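You operate a simulated robot arm through the tools that you are given. There is no shell and no other tool. Be economical: measure what you need, move in short steps, check, and stop when the job is done.

You are at the controls of a simulated two-armed robot. One attempt, no reset.

JOB
Close up the long arm, carry it to the low stand and add the lift motor.
Fine: orange slider home and red lever thrown over before it is lifted; carried in both hands, as it is long; set down level; other motor untouched.

It is judged by the outcome, as a careful person would: the job done as asked, and still so three seconds after it is handed in. It fails if anything else is knocked over, pushed out of place, dropped, spilled or broken.

ROBOT AND FRAMES
Two 7-joint arms with two-finger parallel grippers on one trunk, on a base that drives. Base frame: it is fixed to the floor where the robot stands at the start and does not move with it; the origin is under the middle of the robot, x ahead of it, y to its left, z up; the surface under the hand at the start is at about z = 78. Readings come in cm, degrees, newtons and seconds.
The left shoulder is at the start at [5, 15.8, 110.8], the right one opposite. With the tool pointing down near the work surface each hand reaches from about 20 to 66 cm from the robot's upright axis, wherever it stands, measured 20 degrees to its own side. Places, roughly: low stand [-40, 280, 60]; orange slider of the long arm [50, 20, 90]; red lever of the long arm [50, 30, 90]. Payload 3.91 kg a hand.
Tool frame (each hand has its own): the origin (TCP) lies between the finger pads and is the grasp point; the fingertips stand 3 cm ahead of it; z points along the fingers, y is the line along which they close. The gripper opens to 11 cm. The fingers are 2 cm wide and 1 cm thick; the gripper's body (4.8 by 11.2 cm) begins 5.5 cm behind the TCP.
Orientation is that of the tool frame in the base frame, as [roll, pitch, yaw] about the fixed x, y, z axes, in that order (R = Rz(yaw) Ry(pitch) Rx(roll)). With the fingers straight down and closing along the base's y, the tool's x points along the base's -x, its y along +y and its z along -z.

CONTROLS
- The arms move only by the tool arm_command. It takes "left_steps", "right_steps" or both (then of equal length, played together; a hand with none holds still); each is a list of rows, each a list of 7 numbers: the finger opening in cm, from 0 to 11, then the shift along the base's x, y, z in cm, then the turn, a rotation vector about the base's x, y, z in degrees. In form: [[hand, x, y, z, wx, wy, wz], ...]. A call has 1 to 12 rows; each row shifts and turns the commanded pose from where the row before left it. Rows are played at 5 a second. More than 5 cm and 8.6 degrees between two rows, or a gripper value outside its range, and nothing of the call is played. Where a pose cannot be reached the arm comes as near as it can. A force on the tool above 40 N (or 10 N above the force at the start of the call, whichever is more), or a blocked arm, ends the call early, and 0.2 s more pass. The fingers move at their own pace (about 15.3 cm/s each) and stop on an object; they squeeze with about 28 N. The grip force told is the motor's: it shows also when the fingers shut on nothing. Time passes only in rows, and 0.2 s behind the last, so rows that do not move let the fingers close. It gives the time, the measured TCP pose, the force on the tool (base axes), the opening and the grip force at its end, in the units of the frame above (readings bear some noise), with the torque about the TCP (base axes, N m) and any sound that the robot's microphone picked up.
- Cameras (640 x 400 px; columns grow to the right, rows downward): "scene" is now at [12.63, 2.58, 125.59]; the picture's right is [0.29, -0.96, 0.00], its down [-0.46, -0.14, -0.88] and it looks along [0.84, 0.25, -0.48] (base axes); focal length 266 px, centre (320, 200). "left" rides on the left gripper at [7.2, -1.7, -10.3] in its tool frame; the picture's right is [0.23, 0.97, 0.00], its down [-0.76, 0.18, -0.62] and it looks along [-0.61, 0.14, 0.78] (tool axes); focal length 222 px, centre (320, 200). "right" rides on the right gripper at [7.2, 1.7, -10.3] in its tool frame; the picture's right is [-0.23, 0.97, 0.00], its down [-0.76, -0.18, -0.62] and it looks along [-0.61, -0.14, 0.78] (tool axes); focal length 222 px, centre (320, 200). There is no depth. A picture from a camera that has moved, and an enlarged one, comes with that camera's place and axes in the base frame and with its lens.
- snapshot(camera): a new picture of that camera. No time passes.
- raise_lower(by): slides the trunk up (or, below 0, down) by that many cm; the arms and the scene camera ride with it, the base frame stays. It gives what a move gives, with no picture.
- drive_base(legs): drives the robot by 1 to 6 legs, each [ahead, turn to the left] in cm and degrees, along the robot's own axes; the way and the turn of a leg run together, so that a leg with both is an arc; at most 150 cm and 180 degrees a leg. The arms and the cameras ride along, it lands a little off, and it stops where it bumps. It gives what a move gives.
- aim_head(pan, tilt): turns the head with the scene camera to pan (to the left, within 80 degrees either way) and tilt (down, from -29 to 69), counted from straight ahead of the robot. It gives what a move gives.
- zoom(camera, box): a new picture of the part [left, top, right, bottom] of that camera's present view, enlarged. No time passes.
- hand_in(): hands the job in; it is judged then, once.

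Work in short steps. Places have to be worked out from the pictures, the camera data and where the tool is seen: move nearer, look again, correct. Check each grasp and each placing, and mend what went wrong. You have 120 turns and 100 pictures in all, those below and enlarged ones among them. Open the grippers and draw the arms clear of the work before you hand the job in, unless the task says otherwise; then end with one line.

The tools are called after "Call:" by a JSON object that holds its "api" and its "payload". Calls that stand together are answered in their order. arm_command: Moves the arms, as the interface text tells. Its arguments: {"type":"object","properties":{"left_steps":{"type":"array","items":{"type":"array","items":{"type":"number"}}},"right_steps":{"type":"array","items":{"type":"array","items":{"type":"number"}}}},"required":[]} The other tools are called the same way: raise_lower (by) slides the trunk up or down; drive_base (legs) drives the base; aim_head (pan, tilt) turns the head that bears the scene camera; snapshot (camera) takes a picture; zoom (camera, box) takes an enlarged picture of a part of a camera's view; hand_in () hands the job in.

At the start:

```text
time_s: 0.0
left_ee_pos: [43.57, 34.06, 111.5]
left_orientation: [-180.0, 0.1, 180.0]
left_force: [0.4, 0.8, -0.3]
left_moment: [-0.02, 0.04, 0.04]
left_width: 11.01
left_gripper_force: 0.1
right_ee_pos: [39.92, -5.75, 108.67]
right_orientation: [-180.0, 0.0, -180.0]
right_force: [-0.5, 0.0, -0.3]
right_moment: [0.02, 0.0, -0.04]
right_width: 11.01
right_gripper_force: 0.1
trunk travel left (down, up): [-35.0, 13.2]
robot x, y, heading: [0.04, 0.03, 0.1]
head pan, tilt: [16.7, 28.6]
```

scene: 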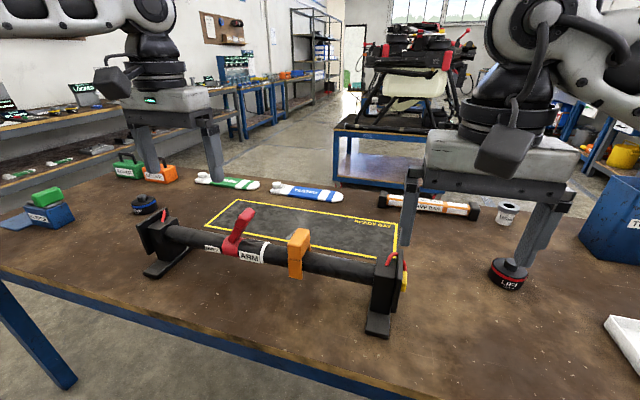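
right: 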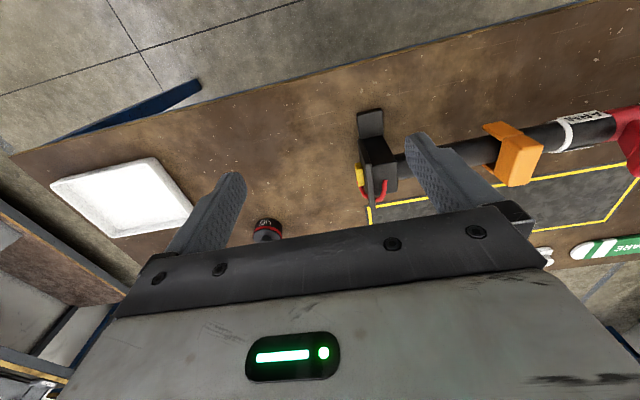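
left: 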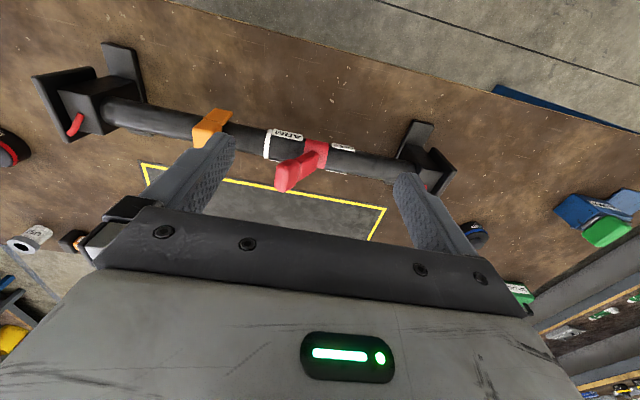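

The long arm lies along y on two feet in front of me, with a red lever and an orange slider. I zoom in to see the details and text.

Call:
{"api": "zoom", "payload": {"camera": "scene", "box": [120, 180, 440, 350]}}

Call:
{"api": "zoom", "payload": {"camera": "scene", "box": [360, 180, 560, 305]}}

Call:
{"api": "zoom", "payload": {"camera": "left", "box": [20, 30, 500, 260]}}

```text
2.00 times, centred on (280, 265) of scene
camera zoom: at [12.63, 2.58, 125.59], right [0.29, -0.96, 0.0], down [-0.46, -0.14, -0.88], along [0.84, 0.25, -0.48], focal length 531 px, centre (400, 70)
```

zoom: 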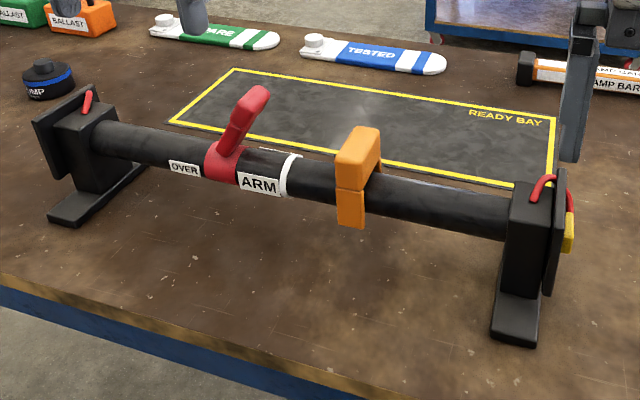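

```text
3.20 times, centred on (460, 242) of scene
camera zoom: at [12.63, 2.58, 125.59], right [0.29, -0.96, 0.0], down [-0.46, -0.14, -0.88], along [0.84, 0.25, -0.48], focal length 850 px, centre (-128, 64)
```

zoom: 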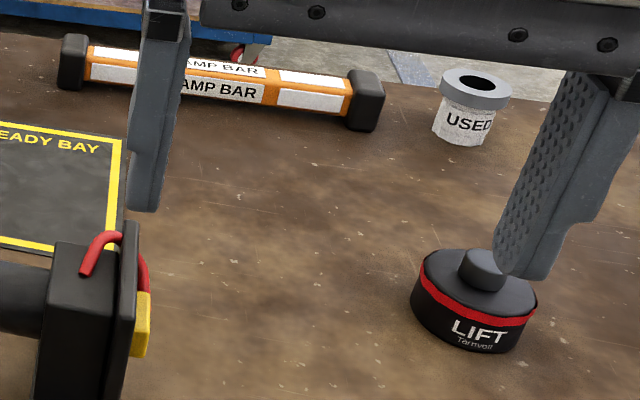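

```text
1.33 times, centred on (260, 145) of left
camera zoom: at [36.42, 32.36, 122.01], right [-0.23, 0.97, 0.0], down [0.76, 0.18, 0.62], along [0.61, 0.14, -0.78], focal length 296 px, centre (400, 273)
```

zoom: 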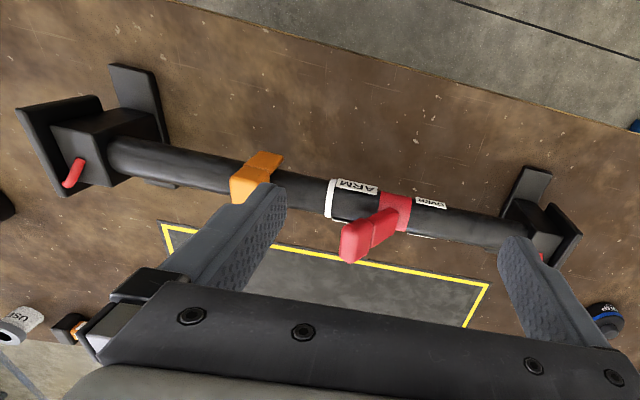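

The tube axis sits at about x 52.5, z 87.5, slider at y≈19, white ring y≈27, lever collar y≈35 with the tip at (54, 31, 96). Before touching anything I look toward the low stand.

Call:
{"api": "aim_head", "payload": {"pan": 80, "tilt": 15}}

Call:
{"api": "snapshot", "payload": {"camera": "scene"}}

```text
time_s: 1.3
left_ee_pos: [43.58, 34.1, 111.53]
left_orientation: [180.0, 0.0, -180.0]
left_force: [0.9, 0.0, 0.1]
left_moment: [0.02, 0.03, 0.0]
left_width: 10.99
left_gripper_force: 0.1
right_ee_pos: [39.98, -5.83, 108.66]
right_orientation: [-180.0, 0.1, -179.9]
right_force: [0.7, 0.2, 0.4]
right_moment: [0.0, 0.03, 0.02]
right_width: 10.99
right_gripper_force: 0.1
trunk travel left (down, up): [-35.0, 13.2]
robot x, y, heading: [0.15, 0.09, 0.3]
head pan, tilt: [80.0, 15.0]
```

```text
93 pictures are left
camera scene: at [5.55, 9.16, 127.78], right [0.98, -0.17, 0.0], down [-0.05, -0.26, -0.97], along [0.17, 0.95, -0.26], focal length 266 px, centre (320, 200)
```

scene: 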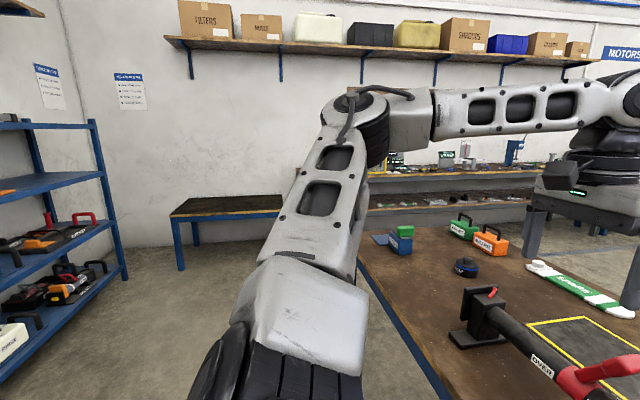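

The low stand is the small table against the wall; the wall sheets may carry instructions, so I zoom in.

Call:
{"api": "zoom", "payload": {"camera": "scene", "box": [20, 50, 160, 138]}}

Call:
{"api": "zoom", "payload": {"camera": "scene", "box": [140, 170, 320, 282]}}

Call:
{"api": "zoom", "payload": {"camera": "scene", "box": [420, 260, 640, 400]}}

```text
4.55 times, centred on (90, 94) of scene
camera zoom: at [5.55, 9.16, 127.78], right [0.98, -0.17, 0.0], down [-0.05, -0.26, -0.97], along [0.17, 0.95, -0.26], focal length 1207 px, centre (1366, 682)
```

zoom: 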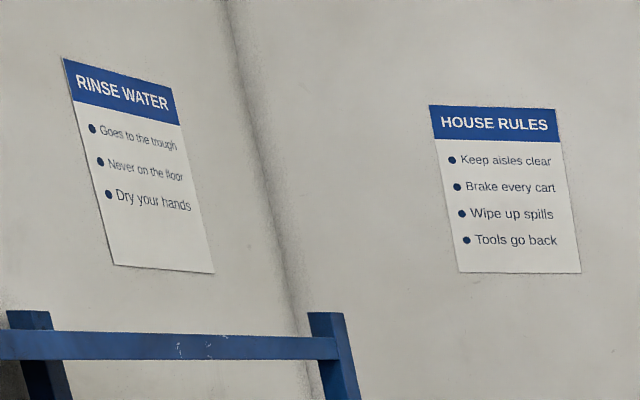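

```text
3.56 times, centred on (230, 226) of scene
camera zoom: at [5.55, 9.16, 127.78], right [0.98, -0.17, 0.0], down [-0.05, -0.26, -0.97], along [0.17, 0.95, -0.26], focal length 944 px, centre (640, 108)
```

zoom: 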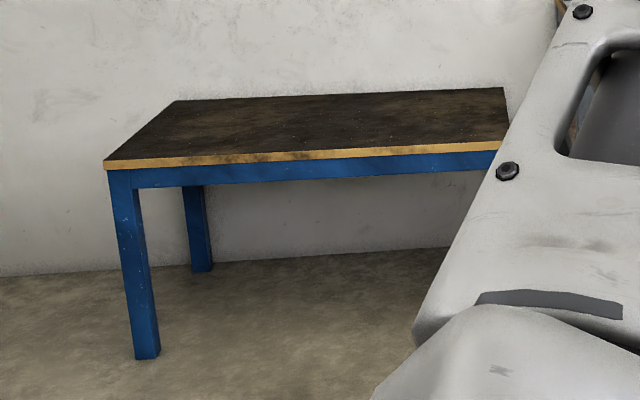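

```text
2.86 times, centred on (530, 330) of scene
camera zoom: at [5.55, 9.16, 127.78], right [0.98, -0.17, 0.0], down [-0.05, -0.26, -0.97], along [0.17, 0.95, -0.26], focal length 759 px, centre (-280, -171)
```

zoom: 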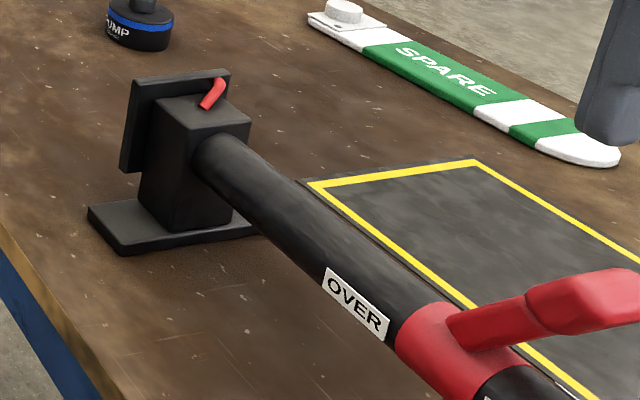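

The stand top is clear. Now I turn the head back to the work and look closely at lever and slider.

Call:
{"api": "aim_head", "payload": {"pan": 25, "tilt": 38}}

Call:
{"api": "zoom", "payload": {"camera": "scene", "box": [240, 120, 440, 245]}}

Call:
{"api": "zoom", "payload": {"camera": "right", "box": [340, 80, 640, 268]}}

```text
time_s: 2.6
left_ee_pos: [43.64, 34.1, 111.64]
left_orientation: [180.0, 0.0, 180.0]
left_force: [-1.2, 0.2, 0.6]
left_moment: [-0.02, 0.0, -0.03]
left_width: 11.01
left_gripper_force: 0.0
right_ee_pos: [40.0, -5.81, 108.67]
right_orientation: [179.9, -0.1, -179.9]
right_force: [-0.7, 0.1, 0.4]
right_moment: [0.0, 0.03, -0.03]
right_width: 10.99
right_gripper_force: 0.1
trunk travel left (down, up): [-35.0, 13.2]
robot x, y, heading: [0.11, 0.04, 0.0]
head pan, tilt: [25.0, 38.0]
```

```text
3.20 times, centred on (340, 182) of scene
camera zoom: at [11.74, 3.62, 124.13], right [0.42, -0.91, 0.0], down [-0.56, -0.26, -0.79], along [0.71, 0.33, -0.62], focal length 850 px, centre (256, 256)
```

zoom: 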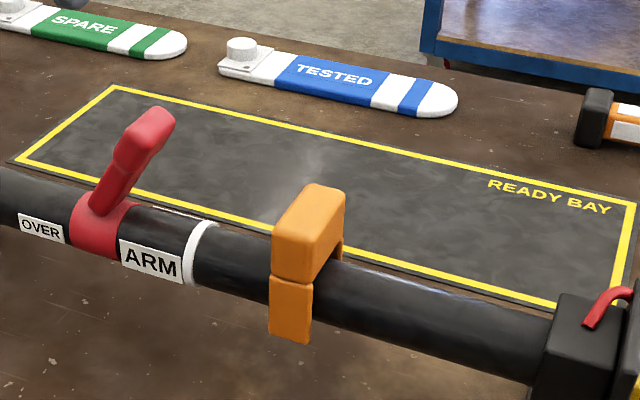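

```text
2.13 times, centred on (490, 174) of right
camera zoom: at [32.62, -3.97, 119.15], right [0.23, 0.97, 0.0], down [0.76, -0.18, 0.62], along [0.61, -0.14, -0.78], focal length 473 px, centre (-42, 255)
```

zoom: 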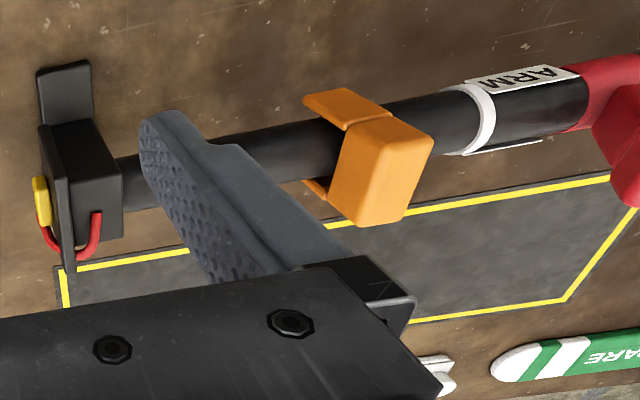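

The slider is a saddle of about 2.7 cm width at y≈18.8 with its top at z≈93; home looks like the white ring at y≈26. I bring the left hand above it and check from its camera.

Call:
{"api": "arm_command", "payload": {"left_steps": [[6, 2.2, -3.8, 0, 0, 0, 0], [6, 2.2, -3.8, 0, 0, 0, 0], [6, 2.2, -3.8, 0, 0, 0, 0], [6, 2.2, -3.9, 0, 0, 0, 0], [6, 0, 0, -4, 0, 0, 0], [6, 0, 0, -4, 0, 0, 0], [6, 0, 0, 0, 0, 0, 0]]}}

Call:
{"api": "snapshot", "payload": {"camera": "left"}}

Call:
{"api": "zoom", "payload": {"camera": "scene", "box": [240, 100, 440, 225]}}

```text
time_s: 4.2
left_ee_pos: [50.86, 21.59, 103.63]
left_orientation: [-180.0, 0.1, -179.9]
left_force: [-0.4, 0.6, 0.1]
left_moment: [-0.01, 0.01, 0.0]
left_width: 6.01
left_gripper_force: 0.1
left hand out of reach, approached as far as the arm can: row 4
right_ee_pos: [39.95, -5.84, 108.69]
right_orientation: [-179.9, -0.1, -179.9]
right_force: [-1.2, -0.1, -0.1]
right_moment: [-0.01, -0.03, -0.02]
right_width: 10.99
right_gripper_force: 0.0
trunk travel left (down, up): [-35.0, 13.2]
robot x, y, heading: [-0.22, 0.09, 0.3]
head pan, tilt: [25.0, 38.0]
```

```text
87 pictures are left
camera left: at [43.57, 19.85, 114.08], right [-0.23, 0.97, 0.0], down [0.76, 0.18, 0.62], along [0.61, 0.14, -0.78], focal length 222 px, centre (320, 200)
```

left: 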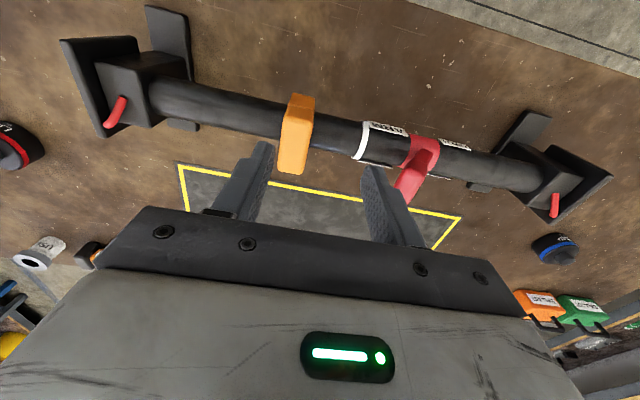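

```text
3.20 times, centred on (340, 162) of scene
camera zoom: at [11.74, 3.61, 124.13], right [0.42, -0.91, 0.0], down [-0.56, -0.26, -0.79], along [0.71, 0.33, -0.62], focal length 850 px, centre (256, 320)
```

zoom: 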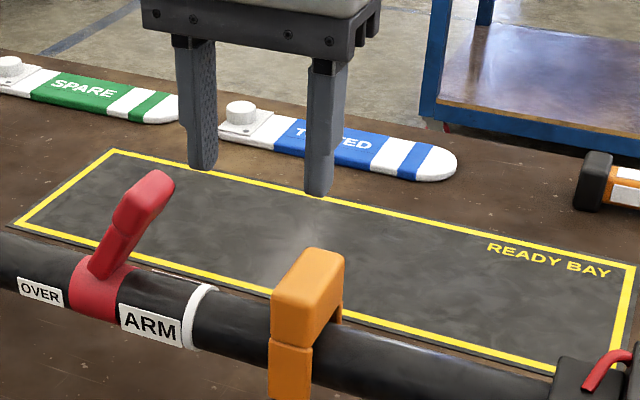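

The reach is limited at this height; lower down it should be better. I descend and nudge to the slider's place, still above it.

Call:
{"api": "arm_command", "payload": {"left_steps": [[6, 0.5, -1, -2.5, 0, 0, 0], [6, 0.5, -1, -2, 0, 0, 0], [6, 0.6, -0.8, 0, 0, 0, 0], [6, 0, 0, 0, 0, 0, 0]]}}

Call:
{"api": "snapshot", "payload": {"camera": "left"}}

Call:
{"api": "zoom", "payload": {"camera": "scene", "box": [240, 100, 440, 225]}}

```text
time_s: 5.2
left_ee_pos: [51.87, 19.28, 99.12]
left_orientation: [179.9, 0.1, -179.9]
left_force: [-0.5, 0.1, 0.1]
left_moment: [0.03, 0.01, -0.02]
left_width: 6.02
left_gripper_force: 0.1
left hand out of reach, approached as far as the arm can: row 3
right_ee_pos: [39.91, -5.77, 108.77]
right_orientation: [-180.0, 0.1, 179.9]
right_force: [-0.1, 0.2, 0.5]
right_moment: [0.0, 0.01, 0.01]
right_width: 11.01
right_gripper_force: 0.1
trunk travel left (down, up): [-35.0, 13.2]
robot x, y, heading: [-0.07, -0.04, -0.2]
head pan, tilt: [25.0, 38.0]
```

```text
85 pictures are left
camera left: at [44.55, 17.57, 109.54], right [-0.23, 0.97, 0.0], down [0.76, 0.18, 0.62], along [0.61, 0.14, -0.78], focal length 222 px, centre (320, 200)
```

left: 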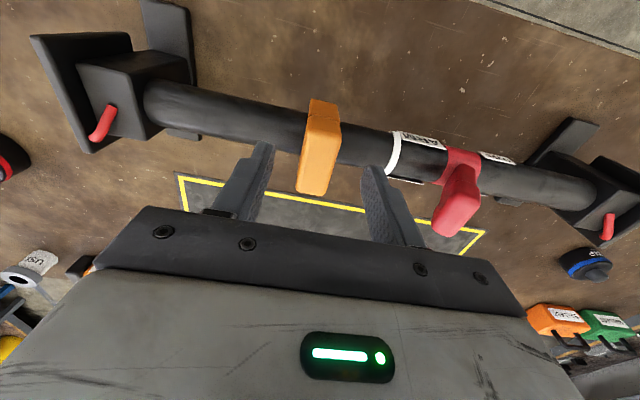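

```text
3.20 times, centred on (340, 162) of scene
camera zoom: at [11.74, 3.61, 124.13], right [0.42, -0.91, 0.0], down [-0.56, -0.26, -0.79], along [0.71, 0.33, -0.62], focal length 850 px, centre (256, 320)
```

zoom: 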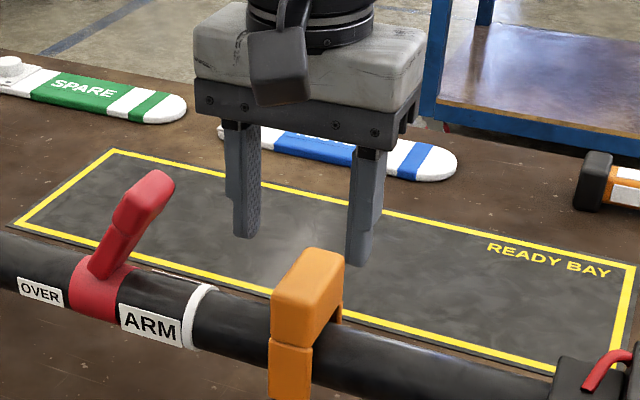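

The hand is lined up over the slider (fingers straddle it). I go down to z≈93.2 and close on it.

Call:
{"api": "arm_command", "payload": {"left_steps": [[6, 0, 0, -2, 0, 0, 0], [6, 0.2, 0, -2, 0, 0, 0], [6, 0.2, 0, -1.9, 0, 0, 0], [0, 0, 0, 0, 0, 0, 0], [0, 0, 0, 0, 0, 0, 0]]}}

Call:
{"api": "zoom", "payload": {"camera": "scene", "box": [240, 120, 440, 245]}}

```text
time_s: 6.4
left_ee_pos: [51.12, 20.19, 93.58]
left_orientation: [-179.9, 0.0, -180.0]
left_force: [0.0, -1.0, -0.4]
left_moment: [-0.16, 0.01, -0.14]
left_width: 2.93
left_gripper_force: 27.6
left hand out of reach, approached as far as the arm can: row 2, 3
right_ee_pos: [39.9, -5.83, 108.76]
right_orientation: [180.0, 0.0, 180.0]
right_force: [0.1, 0.3, 0.1]
right_moment: [-0.01, 0.02, -0.01]
right_width: 11.0
right_gripper_force: 0.0
trunk travel left (down, up): [-35.0, 13.2]
robot x, y, heading: [-0.05, -0.2, 0.1]
head pan, tilt: [25.0, 38.0]
```

```text
3.20 times, centred on (340, 182) of scene
camera zoom: at [11.73, 3.6, 124.13], right [0.42, -0.91, 0.0], down [-0.56, -0.26, -0.79], along [0.71, 0.33, -0.62], focal length 850 px, centre (256, 256)
```

zoom: 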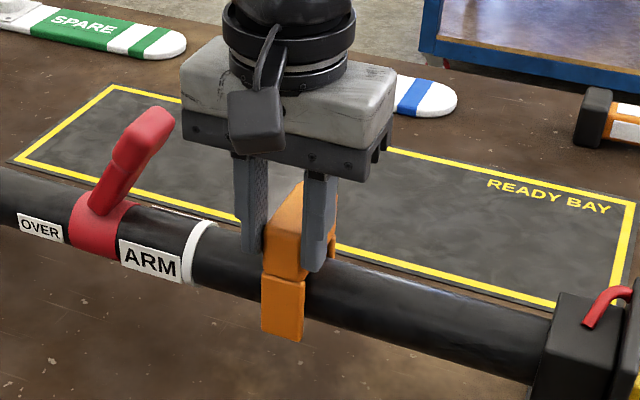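

The slider is gripped (2.9 cm). I slide it toward the ring in small steps, watching force.

Call:
{"api": "arm_command", "payload": {"left_steps": [[0, 0, 1, 0, 0, 0, 0], [0, 0, 1, 0, 0, 0, 0], [0, 0, 1, 0, 0, 0, 0], [0, 0, 0.7, 0, 0, 0, 0], [0, 0, 0, 0, 0, 0, 0]]}}

Call:
{"api": "zoom", "payload": {"camera": "scene", "box": [240, 120, 440, 245]}}

```text
time_s: 7.6
left_ee_pos: [51.2, 23.88, 93.64]
left_orientation: [-180.0, -0.1, -179.9]
left_force: [-0.3, -1.2, 0.4]
left_moment: [-0.19, -0.09, -0.24]
left_width: 2.94
left_gripper_force: 27.8
right_ee_pos: [39.91, -5.75, 108.76]
right_orientation: [-179.9, -0.1, -180.0]
right_force: [0.5, -0.3, -0.1]
right_moment: [0.01, 0.01, 0.01]
right_width: 11.01
right_gripper_force: 0.2
trunk travel left (down, up): [-35.0, 13.2]
robot x, y, heading: [0.05, 0.58, 0.1]
head pan, tilt: [25.0, 38.0]
```

```text
3.20 times, centred on (340, 182) of scene
camera zoom: at [11.76, 3.62, 124.13], right [0.42, -0.91, 0.0], down [-0.56, -0.26, -0.79], along [0.71, 0.33, -0.62], focal length 850 px, centre (256, 256)
```

zoom: 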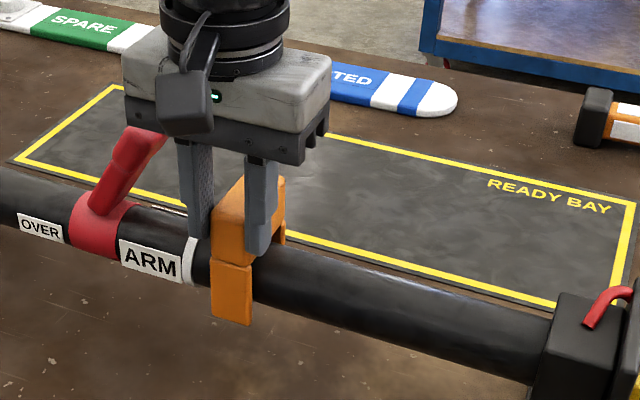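

Clear so far; the slider is about 1 cm from the ring. I continue in half-centimetre steps, then look.

Call:
{"api": "arm_command", "payload": {"left_steps": [[0, 0, 0.4, 0, 0, 0, 0], [0, 0, 0.4, 0, 0, 0, 0], [0, 0, 0, 0, 0, 0, 0]]}}

Call:
{"api": "zoom", "payload": {"camera": "scene", "box": [260, 140, 360, 202]}}

Call:
{"api": "snapshot", "payload": {"camera": "left"}}

```text
time_s: 8.4
left_ee_pos: [51.13, 24.65, 93.62]
left_orientation: [179.8, 0.0, -179.9]
left_force: [0.4, -1.8, -0.4]
left_moment: [-0.19, 0.63, -0.13]
left_width: 2.96
left_gripper_force: 27.9
right_ee_pos: [39.94, -5.77, 108.66]
right_orientation: [-180.0, 0.1, 180.0]
right_force: [-0.3, 0.7, 0.6]
right_moment: [-0.01, 0.0, 0.02]
right_width: 10.99
right_gripper_force: 0.0
trunk travel left (down, up): [-35.0, 13.2]
robot x, y, heading: [0.02, -0.02, 0.0]
head pan, tilt: [25.0, 38.0]
```

```text
6.40 times, centred on (310, 171) of scene
camera zoom: at [11.76, 3.61, 124.13], right [0.42, -0.91, 0.0], down [-0.56, -0.26, -0.79], along [0.71, 0.33, -0.62], focal length 1699 px, centre (384, 386)
```

zoom: 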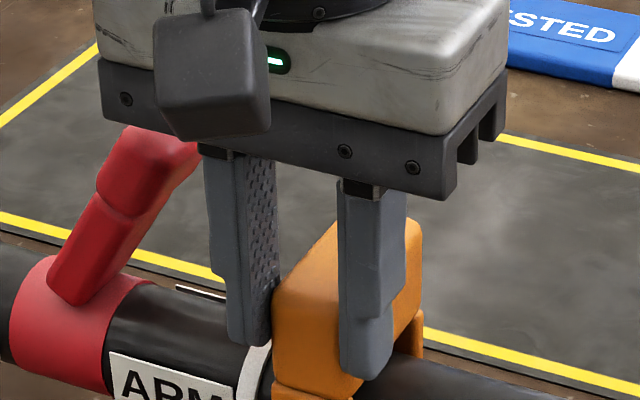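

```text
80 pictures are left
camera left: at [43.97, 22.9, 104.07], right [-0.23, 0.97, 0.0], down [0.76, 0.18, 0.62], along [0.61, 0.14, -0.78], focal length 222 px, centre (320, 200)
```

left: 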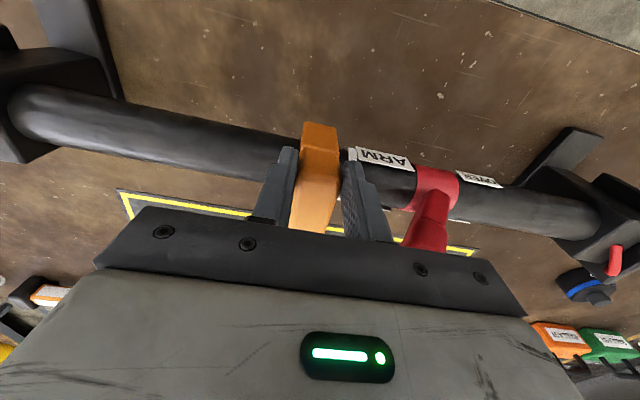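

The slider looks just about at the ring and the gripper body is close to the lever. I nudge in 2 mm steps and read the force.

Call:
{"api": "arm_command", "payload": {"left_steps": [[0, 0, 0.25, 0, 0, 0, 0], [0, 0, 0, 0, 0, 0, 0]]}}

Call:
{"api": "zoom", "payload": {"camera": "scene", "box": [250, 160, 350, 222]}}

```text
time_s: 9.0
left_ee_pos: [51.02, 24.93, 93.63]
left_orientation: [180.0, 0.0, -180.0]
left_force: [-0.8, -1.1, -0.4]
left_moment: [-0.15, 0.1, -0.08]
left_width: 2.93
left_gripper_force: 28.0
right_ee_pos: [39.98, -5.75, 108.65]
right_orientation: [-180.0, -0.1, -180.0]
right_force: [0.2, -0.6, -0.3]
right_moment: [0.0, 0.01, -0.03]
right_width: 10.98
right_gripper_force: 0.1
trunk travel left (down, up): [-35.0, 13.2]
robot x, y, heading: [0.06, 0.14, -0.1]
head pan, tilt: [25.0, 38.0]
```

```text
6.40 times, centred on (300, 191) of scene
camera zoom: at [11.75, 3.61, 124.13], right [0.42, -0.91, 0.0], down [-0.56, -0.26, -0.79], along [0.71, 0.33, -0.62], focal length 1699 px, centre (448, 258)
```

zoom: 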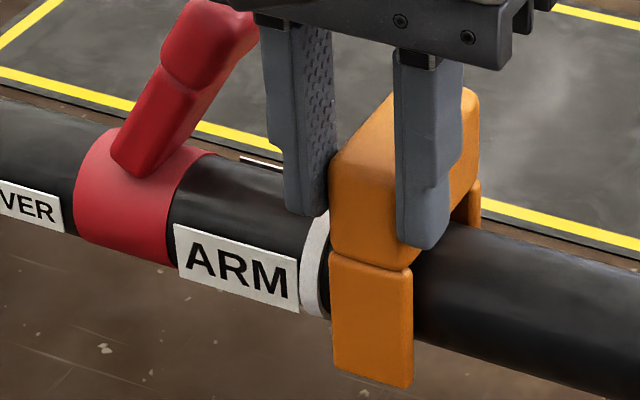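

About 3 mm gap left. I continue until contact.

Call:
{"api": "arm_command", "payload": {"left_steps": [[0, 0, 0.2, 0, 0, 0, 0], [0, 0, 0.2, 0, 0, 0, 0], [0, 0, 0.1, 0, 0, 0, 0], [0, 0, 0, 0, 0, 0, 0]]}}

Call:
{"api": "zoom", "payload": {"camera": "scene", "box": [250, 160, 350, 222]}}

```text
time_s: 10.0
left_ee_pos: [51.17, 25.55, 93.64]
left_orientation: [179.8, 0.1, -179.9]
left_force: [4.8, -0.4, 0.0]
left_moment: [-0.15, 0.36, -0.08]
left_width: 2.95
left_gripper_force: 28.0
right_ee_pos: [39.89, -5.66, 108.79]
right_orientation: [179.9, 0.0, 180.0]
right_force: [-1.3, -0.5, 0.3]
right_moment: [-0.04, -0.02, 0.01]
right_width: 11.0
right_gripper_force: 0.0
trunk travel left (down, up): [-35.0, 13.2]
robot x, y, heading: [0.24, 0.15, -0.2]
head pan, tilt: [25.0, 38.0]
```

```text
6.40 times, centred on (300, 191) of scene
camera zoom: at [11.8, 3.61, 124.12], right [0.42, -0.91, 0.0], down [-0.56, -0.26, -0.79], along [0.71, 0.33, -0.62], focal length 1699 px, centre (448, 258)
```

zoom: 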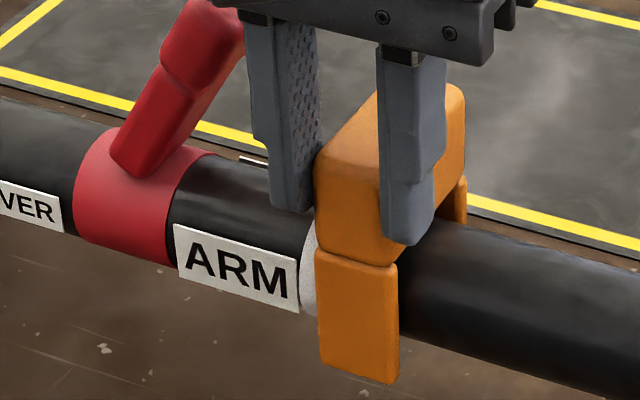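

No resistance along y yet. I push further in 2 mm steps with a check on the force.

Call:
{"api": "arm_command", "payload": {"left_steps": [[0, 0, 0.2, 0, 0, 0, 0], [0, 0, 0.2, 0, 0, 0, 0], [0, 0, 0.2, 0, 0, 0, 0], [0, 0, 0, 0, 0, 0, 0]]}}

Call:
{"api": "zoom", "payload": {"camera": "scene", "box": [250, 160, 350, 222]}}

Call:
{"api": "zoom", "payload": {"camera": "left", "box": [220, 80, 520, 268]}}

```text
time_s: 11.0
left_ee_pos: [51.06, 25.85, 93.65]
left_orientation: [-179.9, -0.1, -180.0]
left_force: [0.7, -11.2, 0.6]
left_moment: [-0.11, -0.29, -0.24]
left_width: 2.95
left_gripper_force: 28.6
right_ee_pos: [39.92, -5.96, 108.78]
right_orientation: [179.9, 0.0, 179.9]
right_force: [-0.5, 0.3, -0.1]
right_moment: [0.05, 0.0, 0.01]
right_width: 10.98
right_gripper_force: 0.1
trunk travel left (down, up): [-35.0, 13.2]
robot x, y, heading: [-0.0, -0.11, 0.0]
head pan, tilt: [25.0, 38.0]
```

```text
6.40 times, centred on (300, 191) of scene
camera zoom: at [11.75, 3.49, 124.13], right [0.42, -0.91, 0.0], down [-0.56, -0.26, -0.79], along [0.71, 0.33, -0.62], focal length 1699 px, centre (448, 258)
```

zoom: 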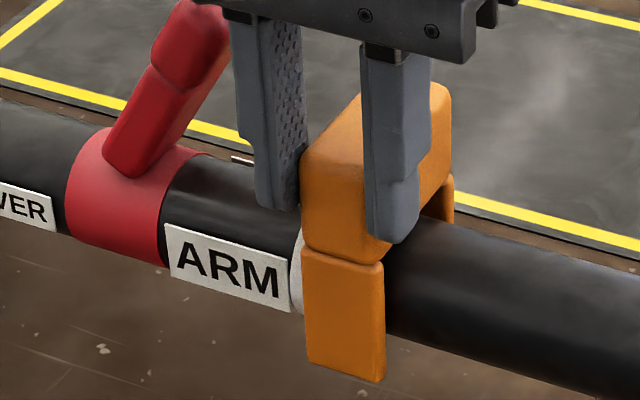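

```text
2.13 times, centred on (370, 174) of left
camera zoom: at [43.88, 24.13, 104.08], right [-0.23, 0.97, 0.0], down [0.76, 0.18, 0.62], along [0.61, 0.14, -0.78], focal length 473 px, centre (214, 255)
```

zoom: 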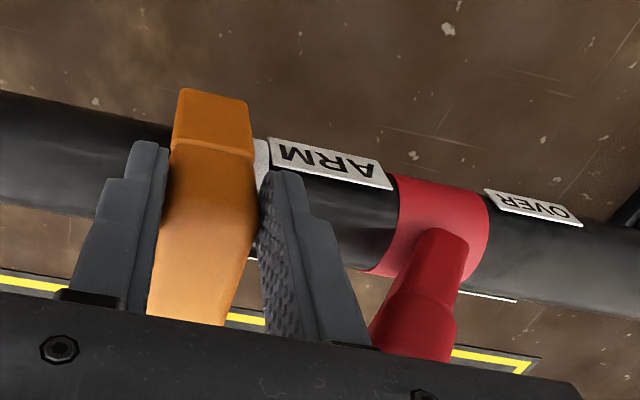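

Firm stop: 11 N at y 25.85, slider flush against the ring — home. I release and lift straight up.

Call:
{"api": "arm_command", "payload": {"left_steps": [[2.9, 0, -0.2, 0, 0, 0, 0], [4.2, 0, 0, 0, 0, 0, 0], [4.2, 0, 0, 0, 0, 0, 0], [4.2, 0, 0, 3, 0, 0, 0], [4.2, -0.5, 0, 4, 0, 0, 0], [4.2, -1, 0, 4, 0, 0, 0]]}}

Call:
{"api": "raise_lower", "payload": {"by": 12}}

Call:
{"api": "snapshot", "payload": {"camera": "scene"}}

Call:
{"api": "snapshot", "payload": {"camera": "left"}}

```text
time_s: 12.4
left_ee_pos: [49.45, 25.71, 104.67]
left_orientation: [-180.0, 0.0, 180.0]
left_force: [-1.1, 0.1, -0.6]
left_moment: [-0.03, 0.05, -0.01]
left_width: 4.21
left_gripper_force: 0.1
right_ee_pos: [39.92, -5.84, 108.76]
right_orientation: [-180.0, 0.1, -179.9]
right_force: [-0.3, 0.6, -0.6]
right_moment: [0.0, 0.0, 0.01]
right_width: 11.0
right_gripper_force: 0.0
trunk travel left (down, up): [-35.0, 13.2]
robot x, y, heading: [-0.24, 0.04, 0.2]
head pan, tilt: [25.0, 38.0]
```

```text
time_s: 13.9
left_ee_pos: [49.55, 25.77, 116.73]
left_orientation: [180.0, 0.0, 180.0]
left_force: [-0.1, 0.3, 0.4]
left_moment: [0.0, 0.03, 0.0]
left_width: 4.19
left_gripper_force: 0.1
right_ee_pos: [39.82, -5.85, 120.74]
right_orientation: [-180.0, 0.0, -179.9]
right_force: [-0.4, 0.0, -0.4]
right_moment: [-0.02, 0.0, 0.02]
right_width: 11.02
right_gripper_force: 0.2
trunk travel left (down, up): [-47.0, 1.2]
robot x, y, heading: [-0.02, 0.21, 0.1]
head pan, tilt: [25.0, 38.0]
```

```text
75 pictures are left
camera scene: at [11.76, 3.61, 136.12], right [0.42, -0.91, 0.0], down [-0.56, -0.26, -0.79], along [0.71, 0.33, -0.62], focal length 266 px, centre (320, 200)
```

scene: 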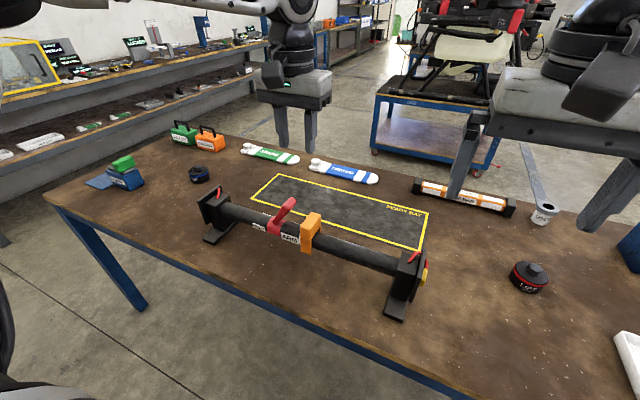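

```text
74 pictures are left
camera left: at [42.33, 24.01, 127.07], right [-0.23, 0.97, 0.0], down [0.76, 0.18, 0.62], along [0.61, 0.14, -0.78], focal length 222 px, centre (320, 200)
```

left: 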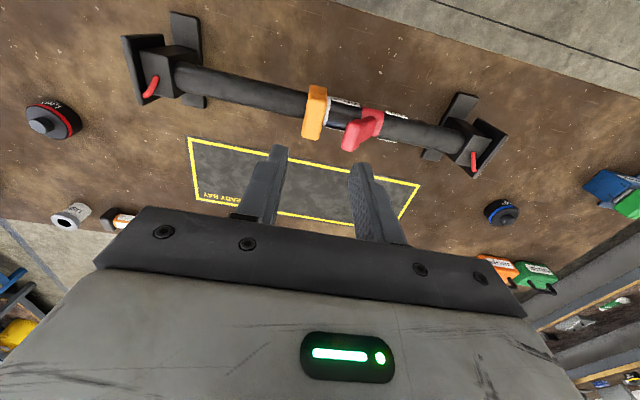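

Slider at the ring and clear. Now I close the left fingers and place them on the −y side of the lever, above the slider, at y≈28.

Call:
{"api": "arm_command", "payload": {"left_steps": [[0, 2, 1, -4, 0, 0, 0], [0, 2, 1, -4, 0, 0, 0], [0, 0.3, 0.3, -4, 0, 0, 0], [0, 0, 0, -4, 0, 0, 0], [0, 0, 0, 0, 0, 0, 0]]}}

Call:
{"api": "zoom", "payload": {"camera": "scene", "box": [200, 130, 360, 230]}}

Call:
{"api": "zoom", "payload": {"camera": "left", "box": [220, 50, 520, 238]}}

```text
time_s: 15.1
left_ee_pos: [53.56, 28.06, 100.44]
left_orientation: [-179.9, 0.2, -179.9]
left_force: [0.1, 0.1, 0.2]
left_moment: [0.01, -0.01, 0.0]
left_width: 0.02
left_gripper_force: 27.5
right_ee_pos: [39.98, -5.73, 120.8]
right_orientation: [-180.0, 0.0, 180.0]
right_force: [0.0, -0.5, 0.1]
right_moment: [-0.01, -0.01, 0.0]
right_width: 10.97
right_gripper_force: 0.1
trunk travel left (down, up): [-47.0, 1.2]
robot x, y, heading: [-0.0, 0.12, 0.2]
head pan, tilt: [25.0, 38.0]
```

```text
4.00 times, centred on (280, 180) of scene
camera zoom: at [11.73, 3.61, 136.13], right [0.42, -0.91, 0.0], down [-0.56, -0.26, -0.79], along [0.71, 0.33, -0.62], focal length 1062 px, centre (480, 280)
```

zoom: 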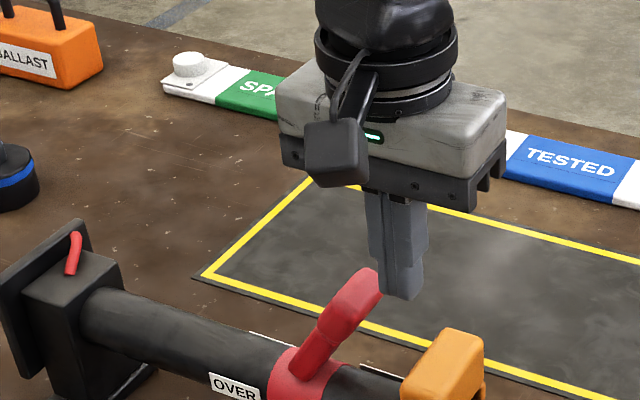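

```text
2.13 times, centred on (370, 144) of left
camera zoom: at [46.38, 26.44, 110.89], right [-0.23, 0.97, 0.0], down [0.76, 0.18, 0.63], along [0.61, 0.14, -0.78], focal length 473 px, centre (214, 319)
```

zoom: 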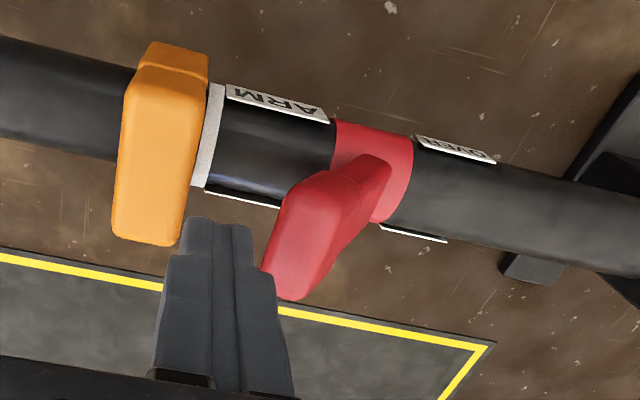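

Lever tip confirmed at about (54, 31.2, 96.5). I lower the fingertips to z≈94 and begin the push toward +y.

Call:
{"api": "arm_command", "payload": {"left_steps": [[0, 0, 0, -1.8, 0, 0, 0], [0, 0, 0, -1.6, 0, 0, 0], [0, 0.2, 1, 0, 0, 0, 0], [0, 0, 1, 0, 0, 0, 0], [0, 0, 0, 0, 0, 0, 0]]}}

Call:
{"api": "zoom", "payload": {"camera": "scene", "box": [200, 150, 360, 250]}}

```text
time_s: 16.3
left_ee_pos: [52.65, 30.33, 98.18]
left_orientation: [180.0, 0.3, 180.0]
left_force: [1.5, -8.8, 7.8]
left_moment: [-0.05, -0.1, -0.08]
left_width: 0.02
left_gripper_force: 28.4
left hand out of reach, approached as far as the arm can: row 1, 2
right_ee_pos: [39.91, -6.0, 120.74]
right_orientation: [179.9, 0.0, 180.0]
right_force: [-0.3, 0.2, 0.3]
right_moment: [0.0, 0.01, 0.03]
right_width: 11.01
right_gripper_force: 0.1
trunk travel left (down, up): [-47.0, 1.2]
robot x, y, heading: [-0.12, -0.21, 0.1]
head pan, tilt: [25.0, 38.0]
```

```text
4.00 times, centred on (280, 200) of scene
camera zoom: at [11.69, 3.44, 136.14], right [0.42, -0.91, 0.0], down [-0.56, -0.26, -0.79], along [0.71, 0.33, -0.61], focal length 1062 px, centre (480, 200)
```

zoom: 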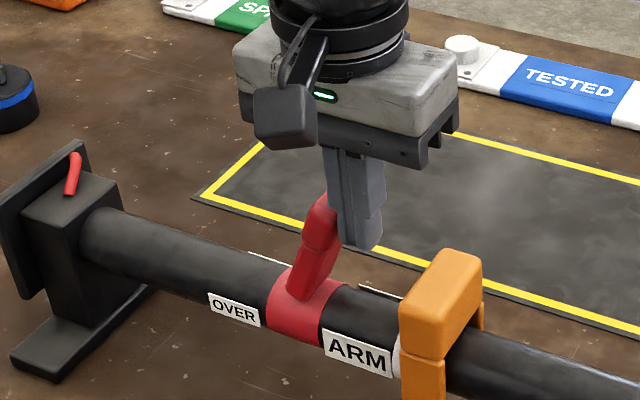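

The lever is turning toward +y. I keep pushing in that direction.

Call:
{"api": "arm_command", "payload": {"left_steps": [[0, 0, 1, 0, 0, 0, 0], [0, 0, 1, 0, 0, 0, 0], [0, 0, 1, 0, 0, 0, 0], [0, 0, 1, 0, 0, 0, 0], [0, 0, 1, 0, 0, 0, 0], [0, 0, 0, 0, 0, 0, 0]]}}

Call:
{"api": "zoom", "payload": {"camera": "scene", "box": [200, 150, 360, 250]}}

```text
time_s: 17.7
left_ee_pos: [52.58, 35.46, 98.08]
left_orientation: [180.0, 0.0, -179.8]
left_force: [-1.9, -4.9, 4.0]
left_moment: [-0.11, 0.09, 0.02]
left_width: 0.0
left_gripper_force: 28.3
right_ee_pos: [39.85, -5.91, 120.74]
right_orientation: [-180.0, 0.0, 180.0]
right_force: [0.3, 0.5, -0.9]
right_moment: [0.01, 0.02, 0.0]
right_width: 10.99
right_gripper_force: 0.1
trunk travel left (down, up): [-47.0, 1.2]
robot x, y, heading: [-0.18, -0.16, -0.2]
head pan, tilt: [25.0, 38.0]
```

```text
4.00 times, centred on (280, 200) of scene
camera zoom: at [11.67, 3.53, 136.14], right [0.42, -0.91, 0.0], down [-0.56, -0.26, -0.79], along [0.71, 0.33, -0.61], focal length 1062 px, centre (480, 200)
```

zoom: 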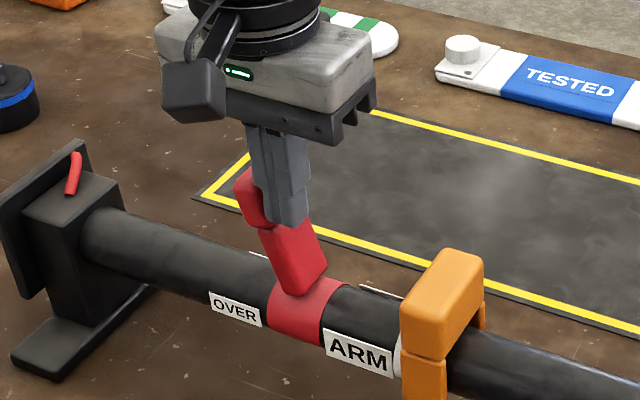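

Past the vertical toward OVER. I follow on, +y and a little down.

Call:
{"api": "arm_command", "payload": {"left_steps": [[0, 0, 1, -0.3, 0, 0, 0], [0, 0, 1, -0.4, 0, 0, 0], [0, 0, 1, -0.5, 0, 0, 0], [0, 0, 0, 0, 0, 0, 0]]}}

Call:
{"api": "zoom", "payload": {"camera": "scene", "box": [200, 150, 360, 250]}}

```text
time_s: 18.7
left_ee_pos: [52.8, 37.96, 97.56]
left_orientation: [180.0, 0.9, 179.9]
left_force: [-0.9, -14.4, 31.8]
left_moment: [-0.1, 0.05, 0.04]
left_width: 0.0
left_gripper_force: 27.7
right_ee_pos: [39.69, -6.11, 120.82]
right_orientation: [179.6, 0.1, 180.0]
right_force: [-0.6, 0.0, 0.4]
right_moment: [0.02, -0.02, 0.04]
right_width: 11.03
right_gripper_force: 0.1
trunk travel left (down, up): [-47.0, 1.2]
robot x, y, heading: [-0.09, -0.01, 0.0]
head pan, tilt: [25.0, 38.0]
```

```text
4.00 times, centred on (280, 200) of scene
camera zoom: at [11.43, 3.21, 136.21], right [0.42, -0.91, 0.0], down [-0.56, -0.26, -0.79], along [0.72, 0.34, -0.61], focal length 1062 px, centre (480, 200)
```

zoom: 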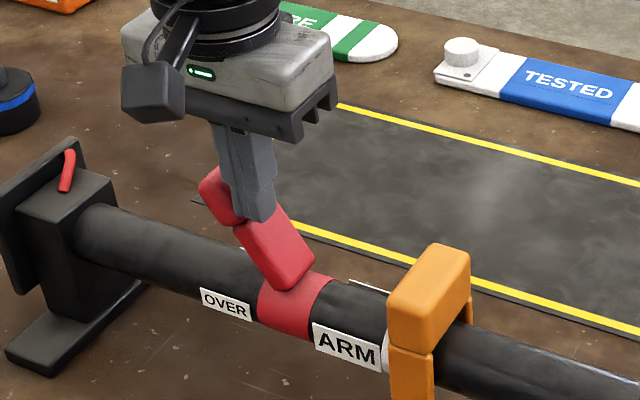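

A strong force rises (32 N up) — the lever has met its stop. I back off and check.

Call:
{"api": "arm_command", "payload": {"left_steps": [[0, 0, -0.5, 1.5, 0, 0, 0], [0, 0, -2, 3, 0, 0, 0], [0, -1, -2, 4, 0, 0, 0], [0, -3, 0, 4, 0, 0, 0], [0, 0, 0, 0, 0, 0, 0]]}}

Call:
{"api": "zoom", "payload": {"camera": "scene", "box": [200, 150, 360, 250]}}

Call:
{"api": "snapshot", "payload": {"camera": "left"}}

```text
time_s: 19.9
left_ee_pos: [48.55, 34.43, 109.52]
left_orientation: [-180.0, -0.2, -179.9]
left_force: [-0.4, 0.1, 0.2]
left_moment: [-0.01, -0.01, -0.01]
left_width: 0.0
left_gripper_force: 27.7
right_ee_pos: [40.08, -5.75, 120.69]
right_orientation: [-180.0, 0.0, -179.9]
right_force: [-1.0, 0.1, 0.0]
right_moment: [0.01, 0.03, 0.04]
right_width: 11.0
right_gripper_force: 0.0
trunk travel left (down, up): [-47.0, 1.2]
robot x, y, heading: [0.14, 0.05, -0.0]
head pan, tilt: [25.0, 38.0]
```

```text
4.00 times, centred on (280, 200) of scene
camera zoom: at [11.81, 3.6, 136.12], right [0.42, -0.91, 0.0], down [-0.56, -0.26, -0.79], along [0.71, 0.33, -0.62], focal length 1062 px, centre (480, 200)
```

zoom: 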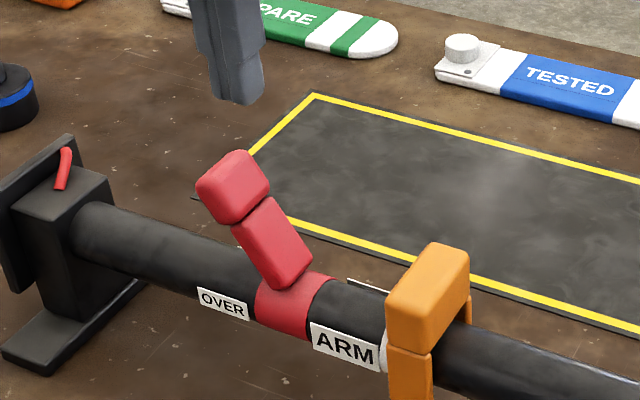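

```text
67 pictures are left
camera left: at [41.41, 32.6, 120.01], right [-0.23, 0.97, 0.0], down [0.76, 0.18, 0.62], along [0.61, 0.14, -0.78], focal length 222 px, centre (320, 200)
```

left: 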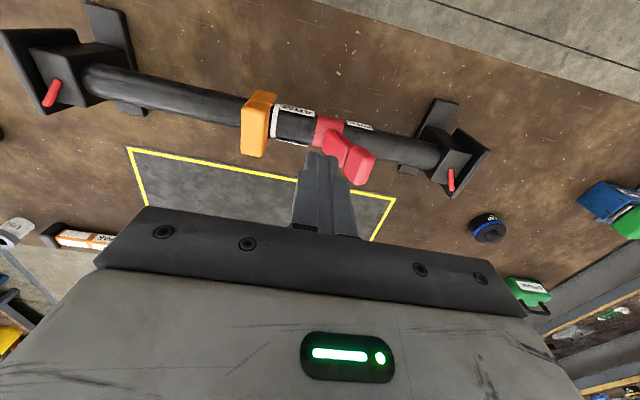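

The lever has gone symmetrically over (tip now at y≈39.5), the slider is still home. Next I centre the robot on the arm: back off, turn left, shift about 28 cm, turn back and approach.

Call:
{"api": "drive_base", "payload": {"legs": [[-12, 0], [0, 90], [28, 0], [0, -90]]}}

Call:
{"api": "aim_head", "payload": {"pan": 0, "tilt": 50}}

Call:
{"api": "snapshot", "payload": {"camera": "scene"}}

```text
time_s: 30.3
left_ee_pos: [37.15, 61.95, 109.74]
left_orientation: [179.9, 0.0, 179.5]
left_force: [0.0, 1.0, 0.4]
left_moment: [0.06, 0.0, 0.01]
left_width: 0.0
left_gripper_force: 28.0
right_ee_pos: [28.14, 21.9, 120.62]
right_orientation: [179.9, 0.0, 179.5]
right_force: [-0.9, 0.2, -0.7]
right_moment: [0.06, 0.01, -0.04]
right_width: 11.03
right_gripper_force: 0.1
trunk travel left (down, up): [-47.0, 1.2]
robot x, y, heading: [-11.69, 28.07, -0.6]
head pan, tilt: [25.0, 38.0]
```

```text
time_s: 31.2
left_ee_pos: [37.14, 61.99, 109.43]
left_orientation: [180.0, 0.0, 179.4]
left_force: [0.7, 0.1, -0.1]
left_moment: [0.0, -0.02, -0.01]
left_width: 0.0
left_gripper_force: 28.0
right_ee_pos: [28.11, 21.86, 120.61]
right_orientation: [180.0, 0.1, 179.6]
right_force: [-0.6, 1.2, -0.4]
right_moment: [0.02, 0.02, -0.02]
right_width: 11.01
right_gripper_force: 0.1
trunk travel left (down, up): [-47.0, 1.2]
robot x, y, heading: [-11.62, 27.95, -0.7]
head pan, tilt: [0.0, 50.0]
```

```text
66 pictures are left
camera scene: at [-0.15, 27.91, 134.42], right [-0.01, -1.0, 0.0], down [-0.77, 0.01, -0.64], along [0.64, -0.01, -0.77], focal length 266 px, centre (320, 200)
```

scene: 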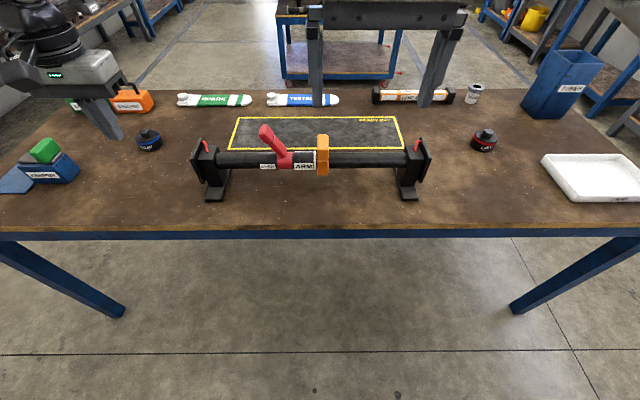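

The robot is centred (arm centre y≈29, tube at x≈52.4). I drive 17 cm ahead to come within easy reach; the hands are well above everything.

Call:
{"api": "drive_base", "payload": {"legs": [[17, 0.6]]}}

Call:
{"api": "arm_command", "payload": {"left_steps": [[8, -2, -4, 1, 0, 0, -8.5], [8, -2, -4, 1, 0, 0, -8.5], [8, -2, -2, 1, 0, 0, -8.5], [8, 0, -2, 1, 0, 0, -8.5], [8, 0, 0, 0, 0, 0, -8.5], [8, 0, 0, 0, 0, 0, -8.5]], "right_steps": [[8, 0, -3, -2, 0, 0, 8.5], [8, 0, -3, -2, 0, 0, 8.5], [8, 0, -3, -1, 0, 0, 8.5], [8, 0, -2, -1, 0, 0, 8.5], [8, 0, 0, 0, 0, 0, 8.5], [8, 0, 0, 0, 0, 0, 8.5]]}}

```text
time_s: 32.7
left_ee_pos: [54.06, 62.19, 109.53]
left_orientation: [180.0, 0.0, 179.9]
left_force: [0.2, 0.5, 0.2]
left_moment: [0.01, 0.02, -0.01]
left_width: 0.01
left_gripper_force: 27.7
right_ee_pos: [45.34, 22.16, 120.63]
right_orientation: [-179.9, 0.0, 179.9]
right_force: [-0.2, 1.0, 0.2]
right_moment: [-0.01, -0.01, -0.02]
right_width: 11.0
right_gripper_force: 0.1
trunk travel left (down, up): [-47.0, 1.2]
robot x, y, heading: [5.56, 28.02, -0.1]
head pan, tilt: [0.0, 50.0]
```

```text
time_s: 34.1
left_ee_pos: [47.87, 50.23, 113.64]
left_orientation: [-180.0, 0.0, 128.9]
left_force: [1.2, -1.0, 0.4]
left_moment: [0.01, -0.01, -0.01]
left_width: 8.01
left_gripper_force: 0.0
right_ee_pos: [45.22, 11.19, 114.73]
right_orientation: [180.0, 0.1, -128.8]
right_force: [-0.2, 0.3, -0.2]
right_moment: [-0.01, 0.02, 0.02]
right_width: 8.01
right_gripper_force: 0.1
trunk travel left (down, up): [-47.0, 1.2]
robot x, y, heading: [5.43, 28.25, -0.0]
head pan, tilt: [0.0, 50.0]
```

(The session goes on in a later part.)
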